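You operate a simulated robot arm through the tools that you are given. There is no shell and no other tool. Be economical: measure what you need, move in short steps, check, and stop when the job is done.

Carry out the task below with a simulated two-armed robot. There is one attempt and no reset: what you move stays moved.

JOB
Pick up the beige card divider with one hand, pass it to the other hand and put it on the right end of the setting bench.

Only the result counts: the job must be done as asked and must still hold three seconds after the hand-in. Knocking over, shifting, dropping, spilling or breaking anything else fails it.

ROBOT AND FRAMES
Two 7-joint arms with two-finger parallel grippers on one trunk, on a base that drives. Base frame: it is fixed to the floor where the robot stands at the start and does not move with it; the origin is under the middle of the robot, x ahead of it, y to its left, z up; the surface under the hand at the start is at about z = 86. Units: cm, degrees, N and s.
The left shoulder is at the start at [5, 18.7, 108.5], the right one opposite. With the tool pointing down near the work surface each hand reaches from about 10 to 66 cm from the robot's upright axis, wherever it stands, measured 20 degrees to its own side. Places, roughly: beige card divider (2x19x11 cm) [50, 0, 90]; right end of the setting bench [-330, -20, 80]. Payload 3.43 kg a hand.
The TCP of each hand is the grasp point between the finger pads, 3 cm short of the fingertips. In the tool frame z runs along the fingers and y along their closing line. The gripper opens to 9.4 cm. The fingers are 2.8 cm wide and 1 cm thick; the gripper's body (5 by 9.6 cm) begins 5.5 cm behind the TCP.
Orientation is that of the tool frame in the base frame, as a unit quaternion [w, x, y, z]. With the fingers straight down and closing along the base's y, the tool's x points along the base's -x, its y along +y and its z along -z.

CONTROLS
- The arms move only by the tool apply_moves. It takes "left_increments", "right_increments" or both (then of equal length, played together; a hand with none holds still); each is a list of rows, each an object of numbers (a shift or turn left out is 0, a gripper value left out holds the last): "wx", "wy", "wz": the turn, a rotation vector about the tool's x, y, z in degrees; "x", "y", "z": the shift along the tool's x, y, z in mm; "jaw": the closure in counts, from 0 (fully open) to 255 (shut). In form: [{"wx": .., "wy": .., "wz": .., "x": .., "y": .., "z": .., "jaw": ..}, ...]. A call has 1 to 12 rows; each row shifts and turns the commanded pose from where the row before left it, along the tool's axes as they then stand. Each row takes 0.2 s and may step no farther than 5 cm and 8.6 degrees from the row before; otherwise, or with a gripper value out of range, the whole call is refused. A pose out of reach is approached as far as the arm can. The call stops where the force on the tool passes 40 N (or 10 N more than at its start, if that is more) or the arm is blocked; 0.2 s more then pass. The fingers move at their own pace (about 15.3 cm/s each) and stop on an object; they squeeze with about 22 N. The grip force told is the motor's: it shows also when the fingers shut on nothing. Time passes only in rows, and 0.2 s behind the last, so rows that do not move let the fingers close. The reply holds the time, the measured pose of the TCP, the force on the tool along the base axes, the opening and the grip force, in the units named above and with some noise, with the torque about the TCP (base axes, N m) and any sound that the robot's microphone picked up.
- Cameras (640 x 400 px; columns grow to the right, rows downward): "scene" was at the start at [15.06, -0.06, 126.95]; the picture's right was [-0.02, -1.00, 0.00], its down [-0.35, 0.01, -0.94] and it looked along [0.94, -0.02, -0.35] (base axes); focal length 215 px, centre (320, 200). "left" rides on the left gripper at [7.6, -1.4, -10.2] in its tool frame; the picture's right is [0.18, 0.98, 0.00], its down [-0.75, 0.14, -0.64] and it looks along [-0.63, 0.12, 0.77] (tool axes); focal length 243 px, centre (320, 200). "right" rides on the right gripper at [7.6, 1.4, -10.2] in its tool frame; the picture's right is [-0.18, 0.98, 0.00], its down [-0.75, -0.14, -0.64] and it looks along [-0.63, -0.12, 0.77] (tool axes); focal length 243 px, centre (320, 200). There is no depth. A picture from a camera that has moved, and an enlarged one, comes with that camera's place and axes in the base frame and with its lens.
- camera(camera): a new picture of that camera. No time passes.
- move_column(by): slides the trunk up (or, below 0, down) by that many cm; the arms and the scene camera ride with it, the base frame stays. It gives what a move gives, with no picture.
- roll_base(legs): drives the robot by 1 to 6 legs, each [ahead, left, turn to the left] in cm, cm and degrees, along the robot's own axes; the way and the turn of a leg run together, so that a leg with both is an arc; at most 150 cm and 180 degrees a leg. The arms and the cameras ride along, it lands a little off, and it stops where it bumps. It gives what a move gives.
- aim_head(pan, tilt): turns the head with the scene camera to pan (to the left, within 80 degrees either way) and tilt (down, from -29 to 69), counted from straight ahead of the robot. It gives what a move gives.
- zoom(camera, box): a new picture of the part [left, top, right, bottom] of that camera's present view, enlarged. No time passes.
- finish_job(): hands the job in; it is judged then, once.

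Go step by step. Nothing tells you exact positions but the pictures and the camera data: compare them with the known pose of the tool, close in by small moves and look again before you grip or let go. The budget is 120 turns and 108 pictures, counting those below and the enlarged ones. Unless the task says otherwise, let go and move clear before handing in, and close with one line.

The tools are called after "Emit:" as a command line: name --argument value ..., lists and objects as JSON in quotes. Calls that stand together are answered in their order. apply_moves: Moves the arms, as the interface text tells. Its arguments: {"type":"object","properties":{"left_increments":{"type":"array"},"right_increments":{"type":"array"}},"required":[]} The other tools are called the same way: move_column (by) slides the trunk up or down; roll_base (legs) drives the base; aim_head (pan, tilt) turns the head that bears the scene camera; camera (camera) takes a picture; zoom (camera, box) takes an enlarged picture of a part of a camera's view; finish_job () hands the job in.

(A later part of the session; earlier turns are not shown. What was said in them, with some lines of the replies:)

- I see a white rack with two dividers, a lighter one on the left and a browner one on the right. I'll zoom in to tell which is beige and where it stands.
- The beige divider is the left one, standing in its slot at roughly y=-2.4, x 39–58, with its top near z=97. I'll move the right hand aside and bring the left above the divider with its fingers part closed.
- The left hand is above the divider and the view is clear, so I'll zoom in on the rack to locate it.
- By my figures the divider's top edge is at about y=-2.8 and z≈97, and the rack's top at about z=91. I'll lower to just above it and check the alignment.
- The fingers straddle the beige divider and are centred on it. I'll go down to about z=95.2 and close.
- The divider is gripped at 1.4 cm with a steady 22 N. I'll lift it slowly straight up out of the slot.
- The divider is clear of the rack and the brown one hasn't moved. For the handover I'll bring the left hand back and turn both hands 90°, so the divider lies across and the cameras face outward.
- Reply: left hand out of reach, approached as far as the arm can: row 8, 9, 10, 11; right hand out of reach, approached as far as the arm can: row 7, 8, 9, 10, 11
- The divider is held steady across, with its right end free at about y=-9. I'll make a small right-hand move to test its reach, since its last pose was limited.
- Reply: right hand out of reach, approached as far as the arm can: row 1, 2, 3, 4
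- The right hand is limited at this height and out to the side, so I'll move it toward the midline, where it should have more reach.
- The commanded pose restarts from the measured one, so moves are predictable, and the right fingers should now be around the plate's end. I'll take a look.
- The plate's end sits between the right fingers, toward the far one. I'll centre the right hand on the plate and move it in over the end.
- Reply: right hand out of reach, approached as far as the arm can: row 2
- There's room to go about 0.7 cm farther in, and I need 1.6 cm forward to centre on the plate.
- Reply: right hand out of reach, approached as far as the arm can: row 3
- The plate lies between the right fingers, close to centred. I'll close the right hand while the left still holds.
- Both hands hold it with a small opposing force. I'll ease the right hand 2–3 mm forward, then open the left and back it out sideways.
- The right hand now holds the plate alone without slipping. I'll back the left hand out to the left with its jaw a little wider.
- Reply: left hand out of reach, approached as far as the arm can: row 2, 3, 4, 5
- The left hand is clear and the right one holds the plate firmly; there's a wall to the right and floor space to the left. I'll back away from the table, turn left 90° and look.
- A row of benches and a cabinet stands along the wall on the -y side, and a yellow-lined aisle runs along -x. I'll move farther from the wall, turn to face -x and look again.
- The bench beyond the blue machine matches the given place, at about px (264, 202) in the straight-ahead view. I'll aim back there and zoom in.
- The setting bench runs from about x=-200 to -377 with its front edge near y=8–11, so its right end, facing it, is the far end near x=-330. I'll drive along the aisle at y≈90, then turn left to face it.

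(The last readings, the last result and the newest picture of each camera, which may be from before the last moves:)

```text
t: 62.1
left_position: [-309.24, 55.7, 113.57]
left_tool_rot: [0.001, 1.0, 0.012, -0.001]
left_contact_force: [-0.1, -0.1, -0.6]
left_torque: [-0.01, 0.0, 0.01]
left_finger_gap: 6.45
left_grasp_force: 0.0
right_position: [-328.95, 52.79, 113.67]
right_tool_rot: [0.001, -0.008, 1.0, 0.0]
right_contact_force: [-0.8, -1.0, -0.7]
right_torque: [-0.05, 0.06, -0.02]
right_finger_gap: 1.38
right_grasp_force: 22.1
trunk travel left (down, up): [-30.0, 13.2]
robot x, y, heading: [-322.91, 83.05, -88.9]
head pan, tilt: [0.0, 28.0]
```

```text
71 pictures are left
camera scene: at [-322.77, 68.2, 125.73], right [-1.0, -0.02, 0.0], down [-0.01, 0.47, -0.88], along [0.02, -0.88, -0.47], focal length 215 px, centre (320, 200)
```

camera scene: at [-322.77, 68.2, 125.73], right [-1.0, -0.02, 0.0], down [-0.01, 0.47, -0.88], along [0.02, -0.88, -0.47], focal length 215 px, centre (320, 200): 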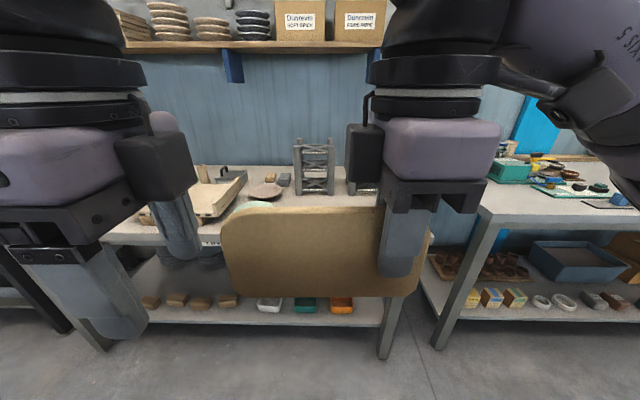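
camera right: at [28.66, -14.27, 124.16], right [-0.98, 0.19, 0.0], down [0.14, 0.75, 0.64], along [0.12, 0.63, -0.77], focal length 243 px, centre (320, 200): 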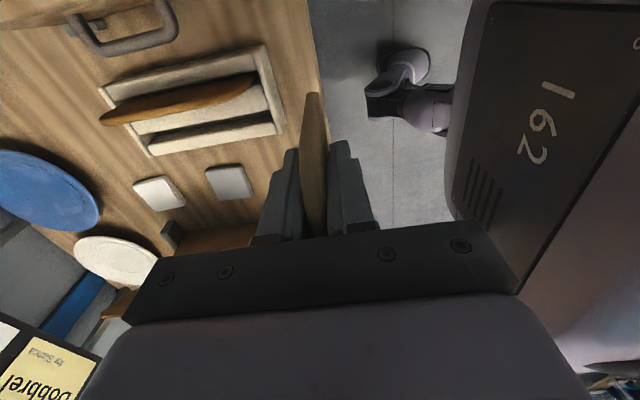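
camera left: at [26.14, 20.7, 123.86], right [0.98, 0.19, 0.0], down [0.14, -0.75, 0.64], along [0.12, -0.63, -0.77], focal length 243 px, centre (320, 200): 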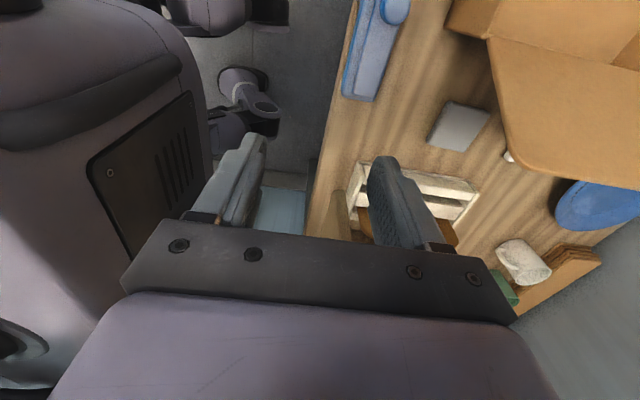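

The held divider and the hand hide the right end. I'll shift the robot to its left to see past them.

Emit:
roll_base --legs '[[0, 35, 0]]'

Emit:
aim_head --pan -38 --tilt 25

Emit:
camera --camera "scene"

Emit:
camera --camera "right"

```text
t: 65.7
left_position: [-274.41, 56.64, 113.66]
left_tool_rot: [0.001, 1.0, 0.014, -0.002]
left_contact_force: [1.4, 0.3, -0.2]
left_torque: [-0.01, 0.0, 0.04]
left_finger_gap: 6.44
left_grasp_force: 0.0
right_position: [-294.19, 53.42, 113.66]
right_tool_rot: [0.001, -0.01, 1.0, 0.001]
right_contact_force: [-0.2, 0.5, -0.4]
right_torque: [0.01, 0.08, 0.0]
right_finger_gap: 1.41
right_grasp_force: 22.3
trunk travel left (down, up): [-30.0, 13.2]
robot x, y, heading: [-287.89, 83.52, -88.4]
head pan, tilt: [0.0, 28.0]
```

```text
t: 66.8
left_position: [-274.42, 56.45, 113.62]
left_tool_rot: [0.001, 1.0, 0.014, -0.001]
left_contact_force: [-0.5, 0.0, -0.1]
left_torque: [0.01, -0.02, -0.02]
left_finger_gap: 6.46
left_grasp_force: 0.0
right_position: [-294.12, 53.43, 113.61]
right_tool_rot: [0.001, -0.011, 1.0, 0.0]
right_contact_force: [1.6, -0.8, -0.4]
right_torque: [-0.01, 0.09, -0.02]
right_finger_gap: 1.44
right_grasp_force: 21.7
trunk travel left (down, up): [-30.0, 13.2]
robot x, y, heading: [-288.52, 83.73, -88.9]
head pan, tilt: [-38.0, 25.0]
```

```text
70 pictures are left
camera scene: at [-293.79, 70.68, 126.21], right [-0.8, 0.6, 0.0], down [0.25, 0.34, -0.91], along [-0.54, -0.73, -0.42], focal length 215 px, centre (320, 200)
```

scene: 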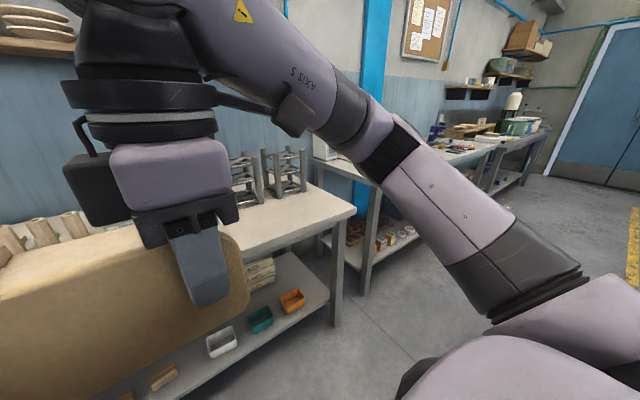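

```text
69 pictures are left
camera right: at [-301.85, 54.67, 124.06], right [0.16, 0.99, 0.0], down [0.76, -0.13, 0.64], along [0.63, -0.1, -0.77], focal length 243 px, centre (320, 200)
```

right: 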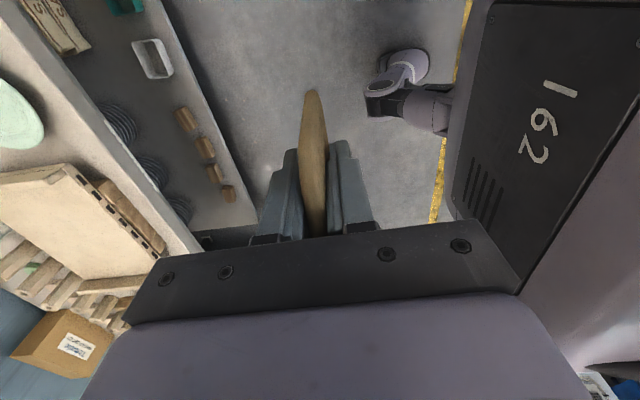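

The bench's front-right corner is near (-360, 9), with two peg frames at the back around y=-25 and a clear area in front of them. I'll shift right and a little closer, then look down on it with the left hand camera.

Emit:
roll_base --legs '[[0, -45, 0], [22, 0, 0]]'

Emit:
aim_head --pan -25 --tilt 40

Emit:
camera --camera "scene"

Emit:
camera --camera "left"

```text
t: 72.6
left_position: [-319.79, 33.82, 113.73]
left_tool_rot: [0.0, 1.0, 0.016, -0.001]
left_contact_force: [0.8, -0.1, 0.1]
left_torque: [-0.02, -0.04, -0.02]
left_finger_gap: 6.44
left_grasp_force: 0.0
right_position: [-339.32, 30.75, 113.65]
right_tool_rot: [0.001, -0.013, 1.0, 0.0]
right_contact_force: [0.1, -0.8, -0.8]
right_torque: [0.0, 0.08, -0.01]
right_finger_gap: 1.42
right_grasp_force: 21.5
trunk travel left (down, up): [-30.0, 13.2]
robot x, y, heading: [-333.71, 61.2, -88.3]
head pan, tilt: [-38.0, 25.0]
```

```text
t: 73.4
left_position: [-319.73, 33.95, 113.68]
left_tool_rot: [0.001, 1.0, 0.016, -0.001]
left_contact_force: [0.2, -0.2, -0.3]
left_torque: [0.0, -0.03, 0.0]
left_finger_gap: 6.45
left_grasp_force: 0.1
right_position: [-339.39, 30.62, 113.65]
right_tool_rot: [0.001, -0.013, 1.0, 0.0]
right_contact_force: [-0.1, 0.1, -0.4]
right_torque: [-0.01, 0.05, -0.06]
right_finger_gap: 1.39
right_grasp_force: 22.0
trunk travel left (down, up): [-30.0, 13.2]
robot x, y, heading: [-333.78, 60.96, -88.4]
head pan, tilt: [-25.0, 40.0]
```

```text
68 pictures are left
camera scene: at [-337.04, 47.64, 123.88], right [-0.92, 0.4, 0.0], down [0.26, 0.59, -0.77], along [-0.3, -0.7, -0.64], focal length 215 px, centre (320, 200)
```

scene: 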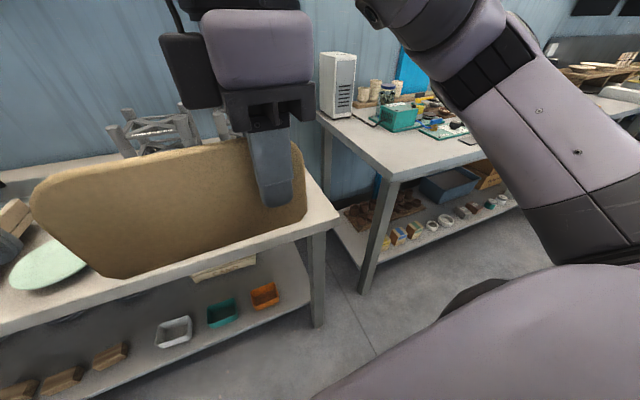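

```text
67 pictures are left
camera left: at [-312.19, 35.5, 123.87], right [0.22, -0.98, 0.0], down [-0.75, -0.16, 0.64], along [-0.63, -0.14, -0.77], focal length 243 px, centre (320, 200)
```

left: 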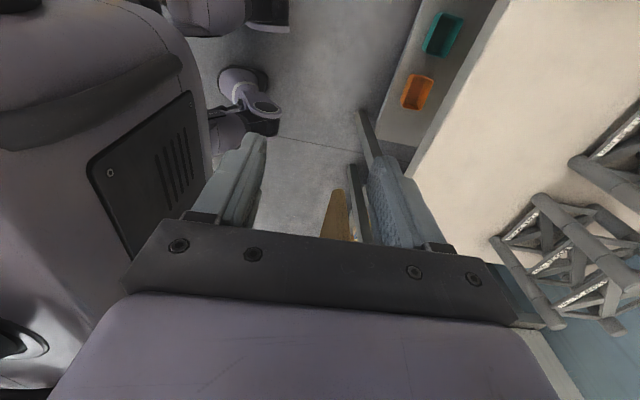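

The bench top is at z≈80 with its end edge at x≈-360, and it's clear from y=9 back to the frames at about y=-24. I'll drive 13 cm closer and lower the right hand, keeping the plate above the bench top.

Emit:
roll_base --legs '[[13, 0, -1.6]]'

Emit:
apply_moves --right_increments '[{"z": 30}, {"z": 30}, {"z": 30}, {"z": 30}, {}]'

Emit:
camera --camera "scene"

```text
t: 74.6
left_position: [-320.29, 20.73, 113.61]
left_tool_rot: [0.001, 1.0, 0.002, -0.002]
left_contact_force: [0.1, -0.2, 0.1]
left_torque: [0.04, -0.02, 0.0]
left_finger_gap: 6.46
left_grasp_force: 0.1
right_position: [-339.98, 18.05, 113.66]
right_tool_rot: [0.001, 0.001, 1.0, 0.0]
right_contact_force: [0.1, -0.3, -0.3]
right_torque: [0.01, 0.07, 0.01]
right_finger_gap: 1.42
right_grasp_force: 22.0
trunk travel left (down, up): [-30.0, 13.2]
robot x, y, heading: [-333.3, 47.91, -89.9]
head pan, tilt: [-25.0, 40.0]
```

```text
t: 75.8
left_position: [-320.27, 20.77, 113.61]
left_tool_rot: [0.001, 1.0, 0.003, -0.001]
left_contact_force: [-0.3, -0.8, 0.6]
left_torque: [0.05, -0.02, -0.01]
left_finger_gap: 6.45
left_grasp_force: 0.0
right_position: [-340.15, 18.2, 101.79]
right_tool_rot: [0.0, 0.0, 1.0, -0.001]
right_contact_force: [-0.7, 0.0, 0.6]
right_torque: [0.02, 0.05, 0.01]
right_finger_gap: 1.4
right_grasp_force: 22.1
trunk travel left (down, up): [-30.0, 13.2]
robot x, y, heading: [-333.55, 48.23, -89.8]
head pan, tilt: [-25.0, 40.0]
```

```text
66 pictures are left
camera scene: at [-337.21, 34.93, 123.88], right [-0.91, 0.42, 0.0], down [0.27, 0.58, -0.77], along [-0.32, -0.69, -0.64], focal length 215 px, centre (320, 200)
```

scene: 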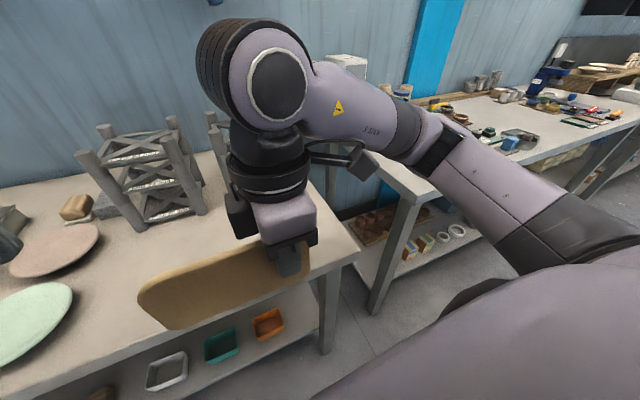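

There's a clear rectangle in front of the frames and the dishes are well to the left. I'll move the right hand in over the bench to about y=-4.

Emit:
apply_moves --right_increments '[{"y": -40}, {"y": -40}, {"y": -40}, {"y": -40}, {"y": -40}, {"y": -22}, {}]'

Emit:
camera --camera "scene"

Emit:
camera --camera "right"

Emit:
camera --camera "left"

```text
t: 77.4
left_position: [-320.41, 20.79, 113.65]
left_tool_rot: [0.001, 1.0, 0.002, -0.002]
left_contact_force: [-0.9, -1.0, 0.3]
left_torque: [-0.04, 0.0, -0.01]
left_finger_gap: 6.47
left_grasp_force: 0.1
right_position: [-338.73, 15.34, 102.15]
right_tool_rot: [0.001, 0.001, 1.0, 0.0]
right_contact_force: [-0.8, 0.1, -0.1]
right_torque: [-0.01, 0.09, 0.01]
right_finger_gap: 1.39
right_grasp_force: 22.2
right hand out of reach, approached as far as the arm can: row 1, 2, 3, 4, 5, 6
trunk travel left (down, up): [-30.0, 13.2]
robot x, y, heading: [-333.62, 48.25, -89.8]
head pan, tilt: [-25.0, 40.0]
```

```text
65 pictures are left
camera scene: at [-337.21, 34.92, 123.88], right [-0.91, 0.42, 0.0], down [0.27, 0.58, -0.77], along [-0.32, -0.69, -0.64], focal length 215 px, centre (320, 200)
```

scene: 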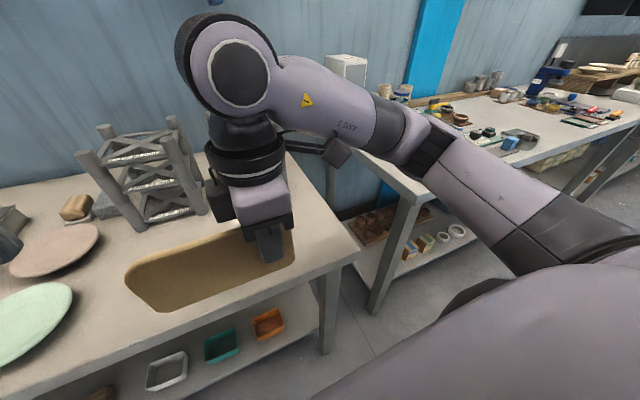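

```text
64 pictures are left
camera right: at [-346.35, 16.86, 112.46], right [0.19, 0.98, 0.0], down [0.75, -0.14, 0.64], along [0.63, -0.12, -0.77], focal length 243 px, centre (320, 200)
```

right: 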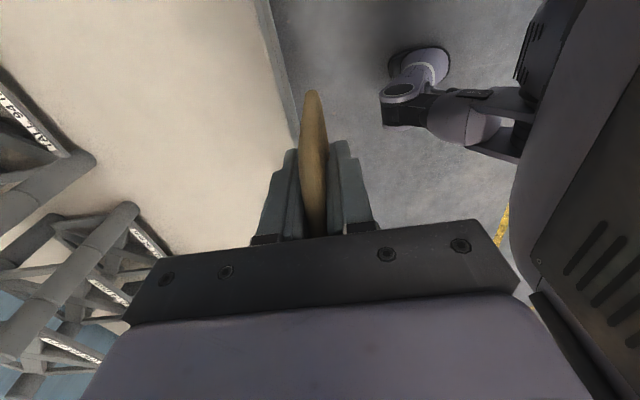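

```text
63 pictures are left
camera left: at [-312.69, 22.13, 123.87], right [0.19, -0.98, 0.0], down [-0.75, -0.14, 0.64], along [-0.63, -0.12, -0.77], focal length 243 px, centre (320, 200)
```

left: 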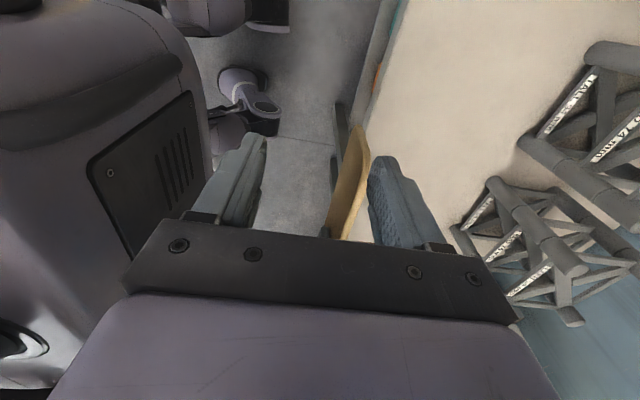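

The reach limit comes from the wrist turn. I'll turn the right hand back so the plate points into the bench, over clear space, and then extend.

Emit:
apply_moves --right_increments '[{"wz": 8.2}, {"wz": 8.2}, {"wz": 8.2}, {"wz": 8.2}, {"wz": 8.2}, {"wz": 8.2}, {"wz": 8.2}, {"wz": 8.2}, {"wz": 8.2}, {"wz": 8.2}, {"wz": 8}, {}]'

Emit:
camera --camera "scene"

```text
t: 80.0
left_position: [-320.37, 20.79, 113.67]
left_tool_rot: [0.0, 1.0, 0.002, 0.0]
left_contact_force: [0.2, 0.7, -0.1]
left_torque: [0.04, -0.01, 0.01]
left_finger_gap: 6.45
left_grasp_force: 0.1
right_position: [-338.55, 15.49, 101.97]
right_tool_rot: [0.001, 0.709, 0.705, 0.001]
right_contact_force: [1.0, -0.2, 0.3]
right_torque: [0.07, -0.03, -0.02]
right_finger_gap: 1.4
right_grasp_force: 21.7
trunk travel left (down, up): [-30.0, 13.2]
robot x, y, heading: [-333.57, 48.15, -89.6]
head pan, tilt: [-25.0, 40.0]
```

```text
62 pictures are left
camera scene: at [-337.21, 34.92, 123.87], right [-0.91, 0.42, 0.0], down [0.27, 0.58, -0.77], along [-0.32, -0.69, -0.64], focal length 215 px, centre (320, 200)
```

scene: 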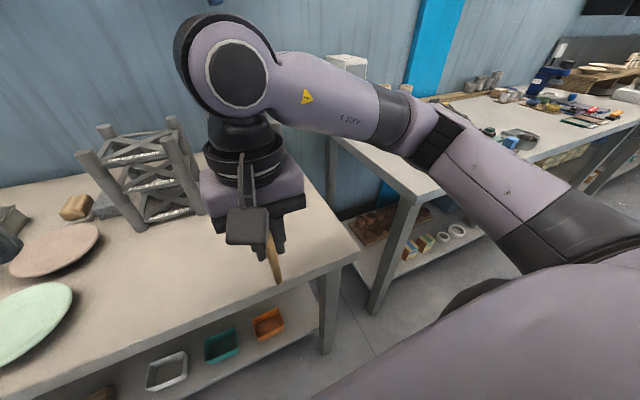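

The turn worked. Now I'll move the hand 13 cm into the bench.

Emit:
apply_moves --right_increments '[{"x": -30}, {"x": -35}, {"x": -35}, {"x": -30}, {}]'

Emit:
camera --camera "scene"

Emit:
camera --camera "right"

Emit:
camera --camera "left"

```text
t: 81.2
left_position: [-320.31, 20.69, 113.58]
left_tool_rot: [0.0, 1.0, 0.002, -0.001]
left_contact_force: [-0.8, -0.3, -0.7]
left_torque: [0.01, -0.02, -0.01]
left_finger_gap: 6.48
left_grasp_force: 0.0
right_position: [-338.63, 2.42, 102.13]
right_tool_rot: [0.001, 0.708, 0.707, 0.001]
right_contact_force: [-0.1, 0.6, 0.6]
right_torque: [0.08, 0.02, 0.0]
right_finger_gap: 1.41
right_grasp_force: 22.0
trunk travel left (down, up): [-30.0, 13.2]
robot x, y, heading: [-333.77, 48.53, -89.7]
head pan, tilt: [-25.0, 40.0]
```

```text
61 pictures are left
camera scene: at [-337.21, 34.93, 123.88], right [-0.91, 0.42, 0.0], down [0.27, 0.58, -0.77], along [-0.32, -0.69, -0.64], focal length 215 px, centre (320, 200)
```

scene: 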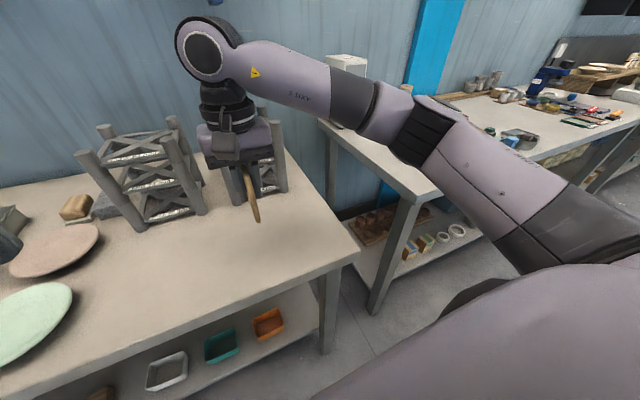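

```text
60 pictures are left
camera right: at [-337.2, 10.07, 112.44], right [0.98, -0.18, 0.0], down [-0.14, -0.75, 0.64], along [-0.12, -0.63, -0.77], focal length 243 px, centre (320, 200)
```

right: 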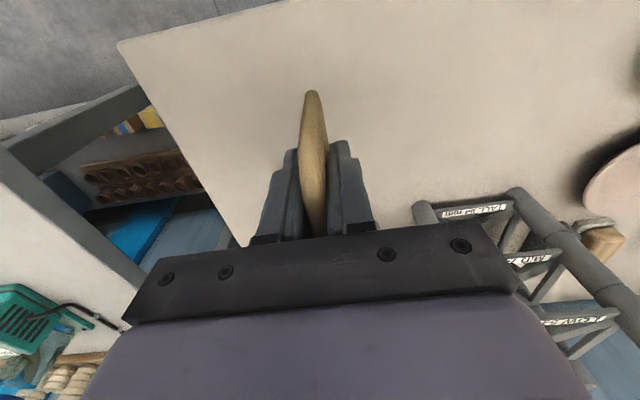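

```text
59 pictures are left
camera left: at [-312.7, 22.13, 123.87], right [0.19, -0.98, 0.0], down [-0.75, -0.14, 0.64], along [-0.63, -0.12, -0.77], focal length 243 px, centre (320, 200)
```

left: 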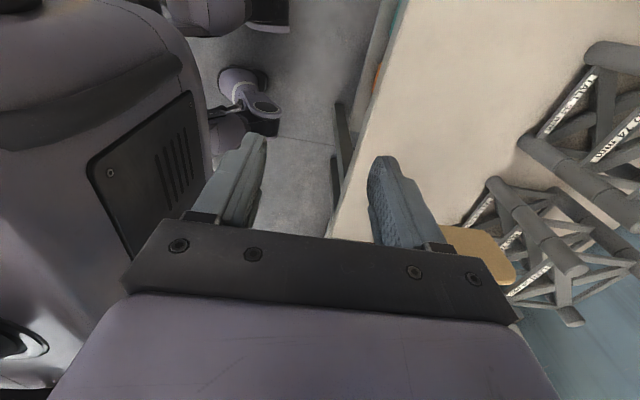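

The plate hangs over clear bench, about 10 cm from the frames. I'll lower it to just above contact.

Emit:
apply_moves --right_increments '[{"z": 40}, {"z": 40}, {"z": 25}, {}]'

Emit:
zoom --camera "scene" --box '[160, 100, 360, 280]'

Emit:
camera --camera "left"

```text
t: 82.2
left_position: [-320.27, 20.75, 113.63]
left_tool_rot: [0.001, 1.0, 0.003, -0.002]
left_contact_force: [0.4, -0.3, 0.5]
left_torque: [0.02, -0.02, 0.04]
left_finger_gap: 6.42
left_grasp_force: 0.1
right_position: [-338.74, 2.67, 91.6]
right_tool_rot: [0.0, 0.707, 0.707, 0.001]
right_contact_force: [-0.5, 0.9, 0.6]
right_torque: [0.08, 0.01, -0.04]
right_finger_gap: 1.41
right_grasp_force: 21.5
trunk travel left (down, up): [-30.0, 13.2]
robot x, y, heading: [-333.41, 48.22, -90.0]
head pan, tilt: [-25.0, 40.0]
```

```text
2.22 times, centred on (260, 190) of scene
camera zoom: at [-337.21, 34.92, 123.88], right [-0.91, 0.42, 0.0], down [0.27, 0.58, -0.77], along [-0.32, -0.69, -0.64], focal length 477 px, centre (453, 222)
```

zoom: 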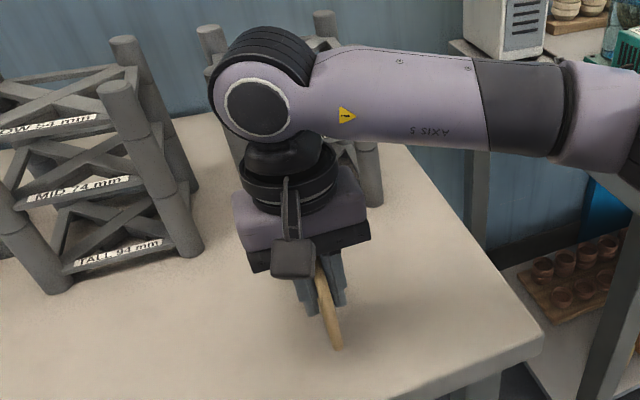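

```text
57 pictures are left
camera left: at [-312.69, 22.13, 123.87], right [0.19, -0.98, 0.0], down [-0.75, -0.14, 0.64], along [-0.63, -0.12, -0.77], focal length 243 px, centre (320, 200)
```

left: 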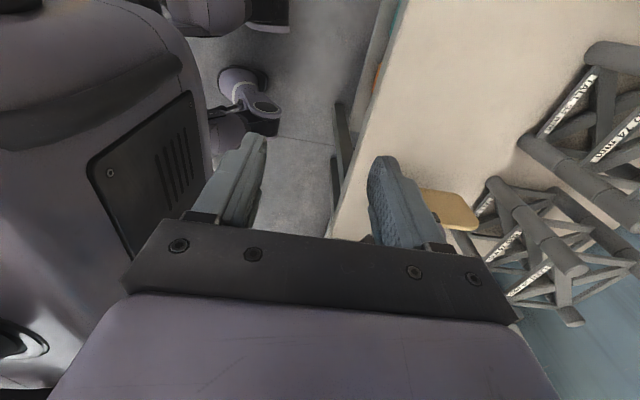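

Clear all round. I'll descend slowly, watching the force for contact.

Emit:
apply_moves --right_increments '[{"z": 8}, {"z": 6}, {"z": 5}, {"z": 4}, {}]'

```text
t: 83.4
left_position: [-320.42, 20.72, 113.59]
left_tool_rot: [0.001, 1.0, 0.003, -0.001]
left_contact_force: [0.0, 0.7, 0.0]
left_torque: [-0.02, 0.01, -0.03]
left_finger_gap: 6.44
left_grasp_force: 0.1
right_position: [-338.47, 2.54, 89.33]
right_tool_rot: [0.002, 0.707, 0.707, 0.0]
right_contact_force: [-0.1, 0.4, 5.6]
right_torque: [-0.79, 0.0, -0.02]
right_finger_gap: 1.42
right_grasp_force: 21.8
trunk travel left (down, up): [-30.0, 13.2]
robot x, y, heading: [-333.65, 48.3, -90.1]
head pan, tilt: [-25.0, 40.0]
```

The far lower edge has touched first, so the plate droops slightly. I'll press gently a few mm so it pivots level in the fingers.

Emit:
apply_moves --right_increments '[{"z": 2}, {}, {"z": 2}, {}]'

Emit:
camera --camera "left"

Emit:
zoom --camera "scene" --box '[160, 100, 360, 280]'

```text
t: 84.4
left_position: [-320.27, 21.01, 113.67]
left_tool_rot: [0.001, 1.0, 0.003, -0.001]
left_contact_force: [0.5, 0.0, -0.7]
left_torque: [0.0, 0.03, 0.01]
left_finger_gap: 6.44
left_grasp_force: 0.1
right_position: [-338.6, 2.48, 89.23]
right_tool_rot: [0.003, 0.707, 0.707, -0.001]
right_contact_force: [-2.0, 5.3, 23.5]
right_torque: [-0.11, 0.16, -0.05]
right_finger_gap: 1.45
right_grasp_force: 22.0
trunk travel left (down, up): [-30.0, 13.2]
robot x, y, heading: [-333.57, 48.56, -89.9]
head pan, tilt: [-25.0, 40.0]
```

```text
56 pictures are left
camera left: at [-312.69, 22.37, 123.95], right [0.19, -0.98, 0.0], down [-0.75, -0.14, 0.64], along [-0.63, -0.12, -0.76], focal length 243 px, centre (320, 200)
```

left: 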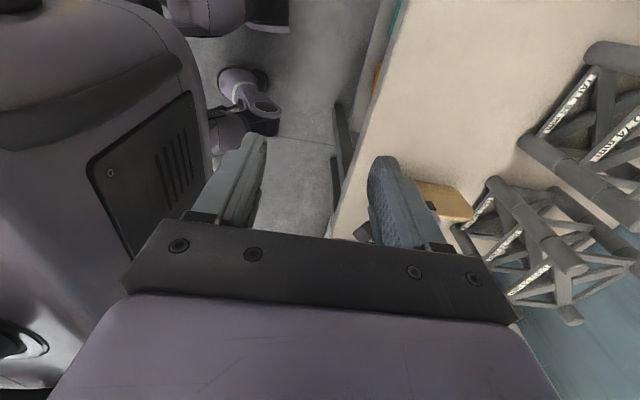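

```text
2.22 times, centred on (260, 190) of scene
camera zoom: at [-337.21, 35.17, 123.93], right [-0.91, 0.42, 0.0], down [0.27, 0.58, -0.77], along [-0.32, -0.7, -0.64], focal length 477 px, centre (453, 222)
```

zoom: 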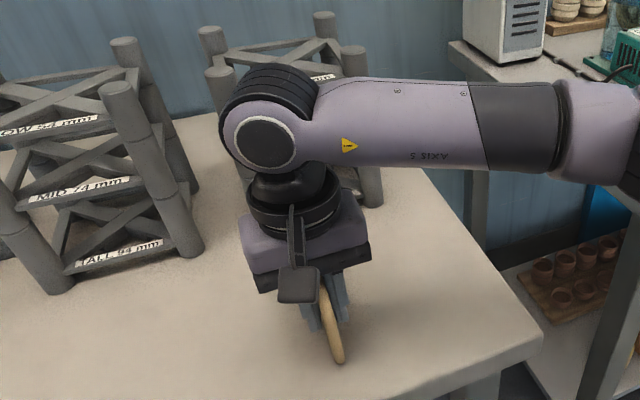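

The plate now rests flat along its full length, with 23 N upward and almost no torque. I'll ease off the pressure and open the fingers slightly to see whether it stands.

Emit:
apply_moves --right_increments '[{"z": -1}, {}]'

Emit:
apply_moves --right_increments '[{"jaw": 205}, {}, {"jaw": 195}, {}, {}]'

Emit:
camera --camera "right"

Emit:
zoom --camera "scene" --box '[160, 100, 360, 280]'

```text
t: 85.0
left_position: [-320.21, 20.92, 113.73]
left_tool_rot: [0.002, 1.0, 0.004, -0.001]
left_contact_force: [-0.7, -0.1, -0.3]
left_torque: [0.01, -0.03, 0.01]
left_finger_gap: 6.47
left_grasp_force: 0.0
right_position: [-338.57, 2.67, 89.07]
right_tool_rot: [0.002, 0.707, 0.707, -0.001]
right_contact_force: [-0.2, 4.2, 21.7]
right_torque: [-0.31, 0.06, -0.03]
right_finger_gap: 1.42
right_grasp_force: 22.2
trunk travel left (down, up): [-30.0, 13.2]
robot x, y, heading: [-333.44, 48.17, -90.1]
head pan, tilt: [-25.0, 40.0]
```

```text
t: 86.2
left_position: [-320.3, 20.76, 113.67]
left_tool_rot: [0.0, 1.0, 0.003, 0.0]
left_contact_force: [0.3, 0.1, -0.1]
left_torque: [0.04, -0.01, -0.01]
left_finger_gap: 6.45
left_grasp_force: 0.0
right_position: [-338.6, 2.5, 88.98]
right_tool_rot: [0.001, 0.707, 0.707, 0.0]
right_contact_force: [-0.1, 0.6, 0.9]
right_torque: [-0.01, 0.04, 0.03]
right_finger_gap: 2.19
right_grasp_force: 0.0
trunk travel left (down, up): [-30.0, 13.2]
robot x, y, heading: [-333.35, 48.17, -89.8]
head pan, tilt: [-25.0, 40.0]
```

```text
54 pictures are left
camera right: at [-337.2, 10.08, 99.37], right [0.98, -0.18, 0.0], down [-0.14, -0.75, 0.64], along [-0.12, -0.63, -0.77], focal length 243 px, centre (320, 200)
```

right: 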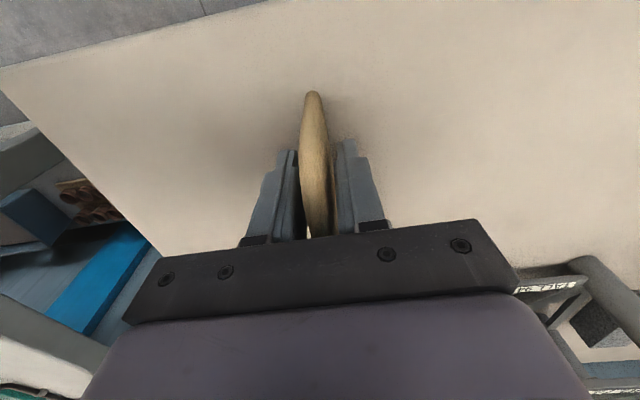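

```text
2.22 times, centred on (260, 190) of scene
camera zoom: at [-337.21, 34.93, 123.88], right [-0.91, 0.42, 0.0], down [0.27, 0.58, -0.77], along [-0.32, -0.69, -0.64], focal length 477 px, centre (453, 222)
```

zoom: 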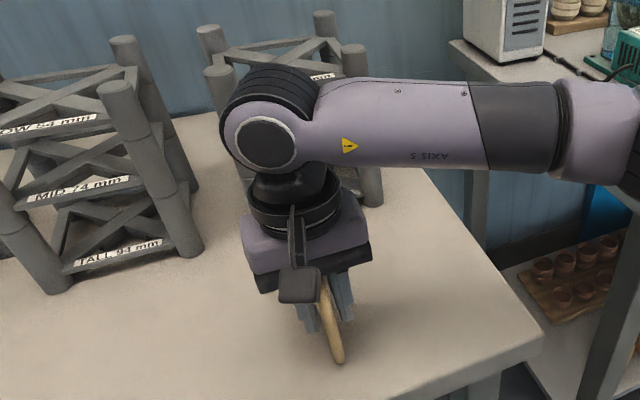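

It seems to stand between the fingers with only slight contact. I'll open a bit more and check again.

Emit:
apply_moves --right_increments '[{"jaw": 180}, {}, {"jaw": 160}, {}, {}, {}]'

Emit:
zoom --camera "right" --box '[220, 70, 420, 250]'

```text
t: 87.6
left_position: [-320.35, 20.73, 113.6]
left_tool_rot: [0.001, 1.0, 0.003, -0.002]
left_contact_force: [0.4, 1.0, 0.2]
left_torque: [-0.01, 0.0, -0.05]
left_finger_gap: 6.43
left_grasp_force: 0.0
right_position: [-338.59, 2.42, 88.94]
right_tool_rot: [0.002, 0.708, 0.707, 0.0]
right_contact_force: [0.4, -0.1, 1.2]
right_torque: [0.02, -0.01, -0.01]
right_finger_gap: 3.52
right_grasp_force: 0.1
trunk travel left (down, up): [-30.0, 13.2]
robot x, y, heading: [-333.59, 48.14, -89.8]
head pan, tilt: [-25.0, 40.0]
```

```text
2.22 times, centred on (320, 160) of right
camera zoom: at [-337.2, 10.08, 99.36], right [0.98, -0.19, 0.0], down [-0.14, -0.75, 0.64], along [-0.12, -0.63, -0.77], focal length 539 px, centre (320, 289)
```

zoom: 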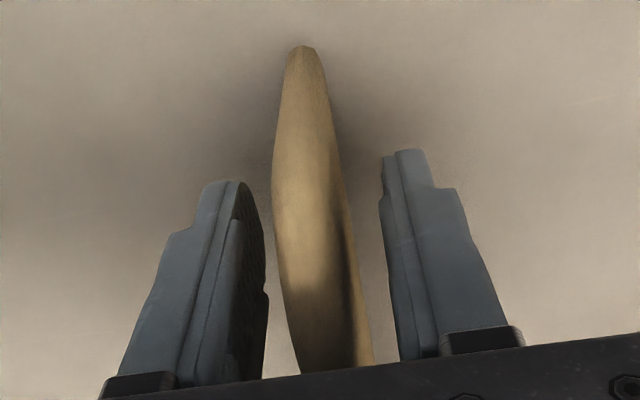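

The plate stands free with gaps on both sides. I'll open a little more and lift the hand straight up.

Emit:
apply_moves --right_increments '[{"jaw": 110}, {}, {"z": -10}, {"z": -20}, {"z": -30}, {"z": -40}, {"z": -40}, {}]'

Emit:
camera --camera "scene"

Emit:
camera --camera "right"

```text
t: 89.4
left_position: [-320.49, 20.69, 113.74]
left_tool_rot: [0.001, 1.0, 0.002, 0.0]
left_contact_force: [0.6, 0.6, -0.7]
left_torque: [0.01, 0.02, 0.02]
left_finger_gap: 6.44
left_grasp_force: 0.2
right_position: [-338.7, 2.31, 103.04]
right_tool_rot: [0.0, 0.707, 0.707, 0.001]
right_contact_force: [0.4, 0.2, -0.7]
right_torque: [0.01, 0.01, 0.02]
right_finger_gap: 5.34
right_grasp_force: 0.1
trunk travel left (down, up): [-30.0, 13.2]
robot x, y, heading: [-333.61, 47.88, -90.0]
head pan, tilt: [-25.0, 40.0]
```

```text
51 pictures are left
camera scene: at [-337.21, 34.92, 123.87], right [-0.91, 0.42, 0.0], down [0.27, 0.58, -0.77], along [-0.32, -0.69, -0.64], focal length 215 px, centre (320, 200)
```

scene: 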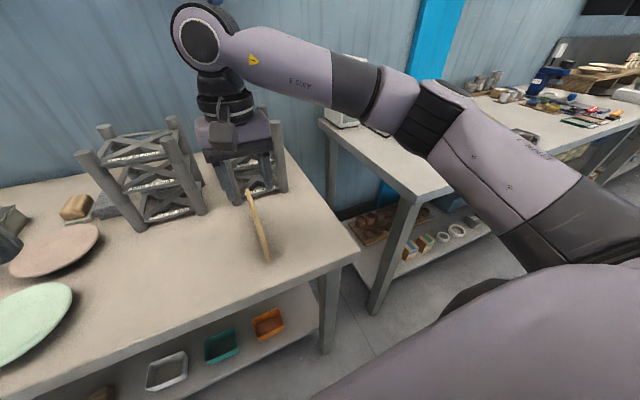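

```text
50 pictures are left
camera right: at [-337.24, 9.98, 113.45], right [0.98, -0.19, 0.0], down [-0.14, -0.75, 0.64], along [-0.12, -0.63, -0.77], focal length 243 px, centre (320, 200)
```

right: 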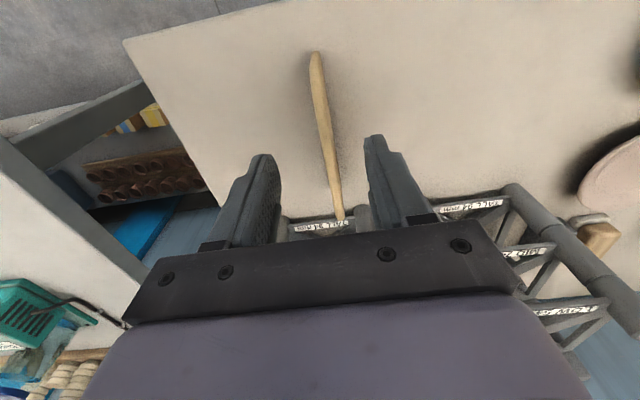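

The divider stands upright on the right end of the bench, with the frames untouched. I'll pull the hand up and back clear and check once more.

Emit:
apply_moves --right_increments '[{"z": -30}, {"x": 30}, {"x": 40}, {"x": 40}, {"x": 40}, {}]'

Emit:
camera --camera "scene"

```text
t: 90.8
left_position: [-320.38, 20.66, 113.53]
left_tool_rot: [0.0, 1.0, 0.002, -0.001]
left_contact_force: [0.1, 0.5, 0.3]
left_torque: [-0.03, 0.03, 0.03]
left_finger_gap: 6.45
left_grasp_force: 0.1
right_position: [-338.64, 17.44, 106.12]
right_tool_rot: [-0.001, 0.707, 0.707, 0.0]
right_contact_force: [1.0, -0.3, -0.3]
right_torque: [-0.02, 0.02, 0.01]
right_finger_gap: 5.33
right_grasp_force: 0.1
trunk travel left (down, up): [-30.0, 13.2]
robot x, y, heading: [-333.43, 48.38, -89.7]
head pan, tilt: [-25.0, 40.0]
```

```text
49 pictures are left
camera scene: at [-337.21, 34.92, 123.87], right [-0.91, 0.42, 0.0], down [0.27, 0.58, -0.77], along [-0.32, -0.69, -0.64], focal length 215 px, centre (320, 200)
```

scene: 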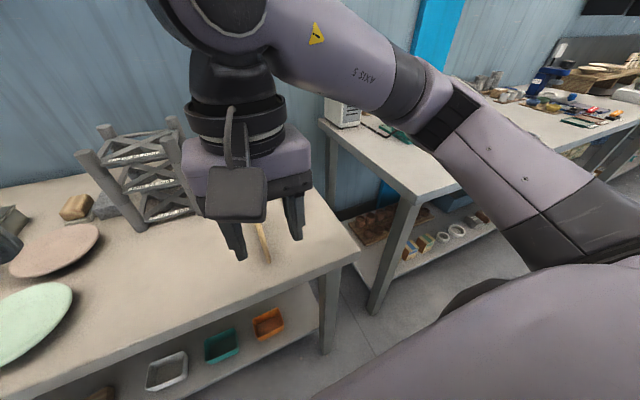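

The divider is still standing where I set it and both hands are clear, so I'm handing in.

Emit:
finish_job

```text
The job is handed in.
```

The beige card divider was picked up with the left hand, passed to the right and stood upright on the right end of the setting bench. It was still standing at the last look before hand-in, and I saw nothing else moved or knocked over.
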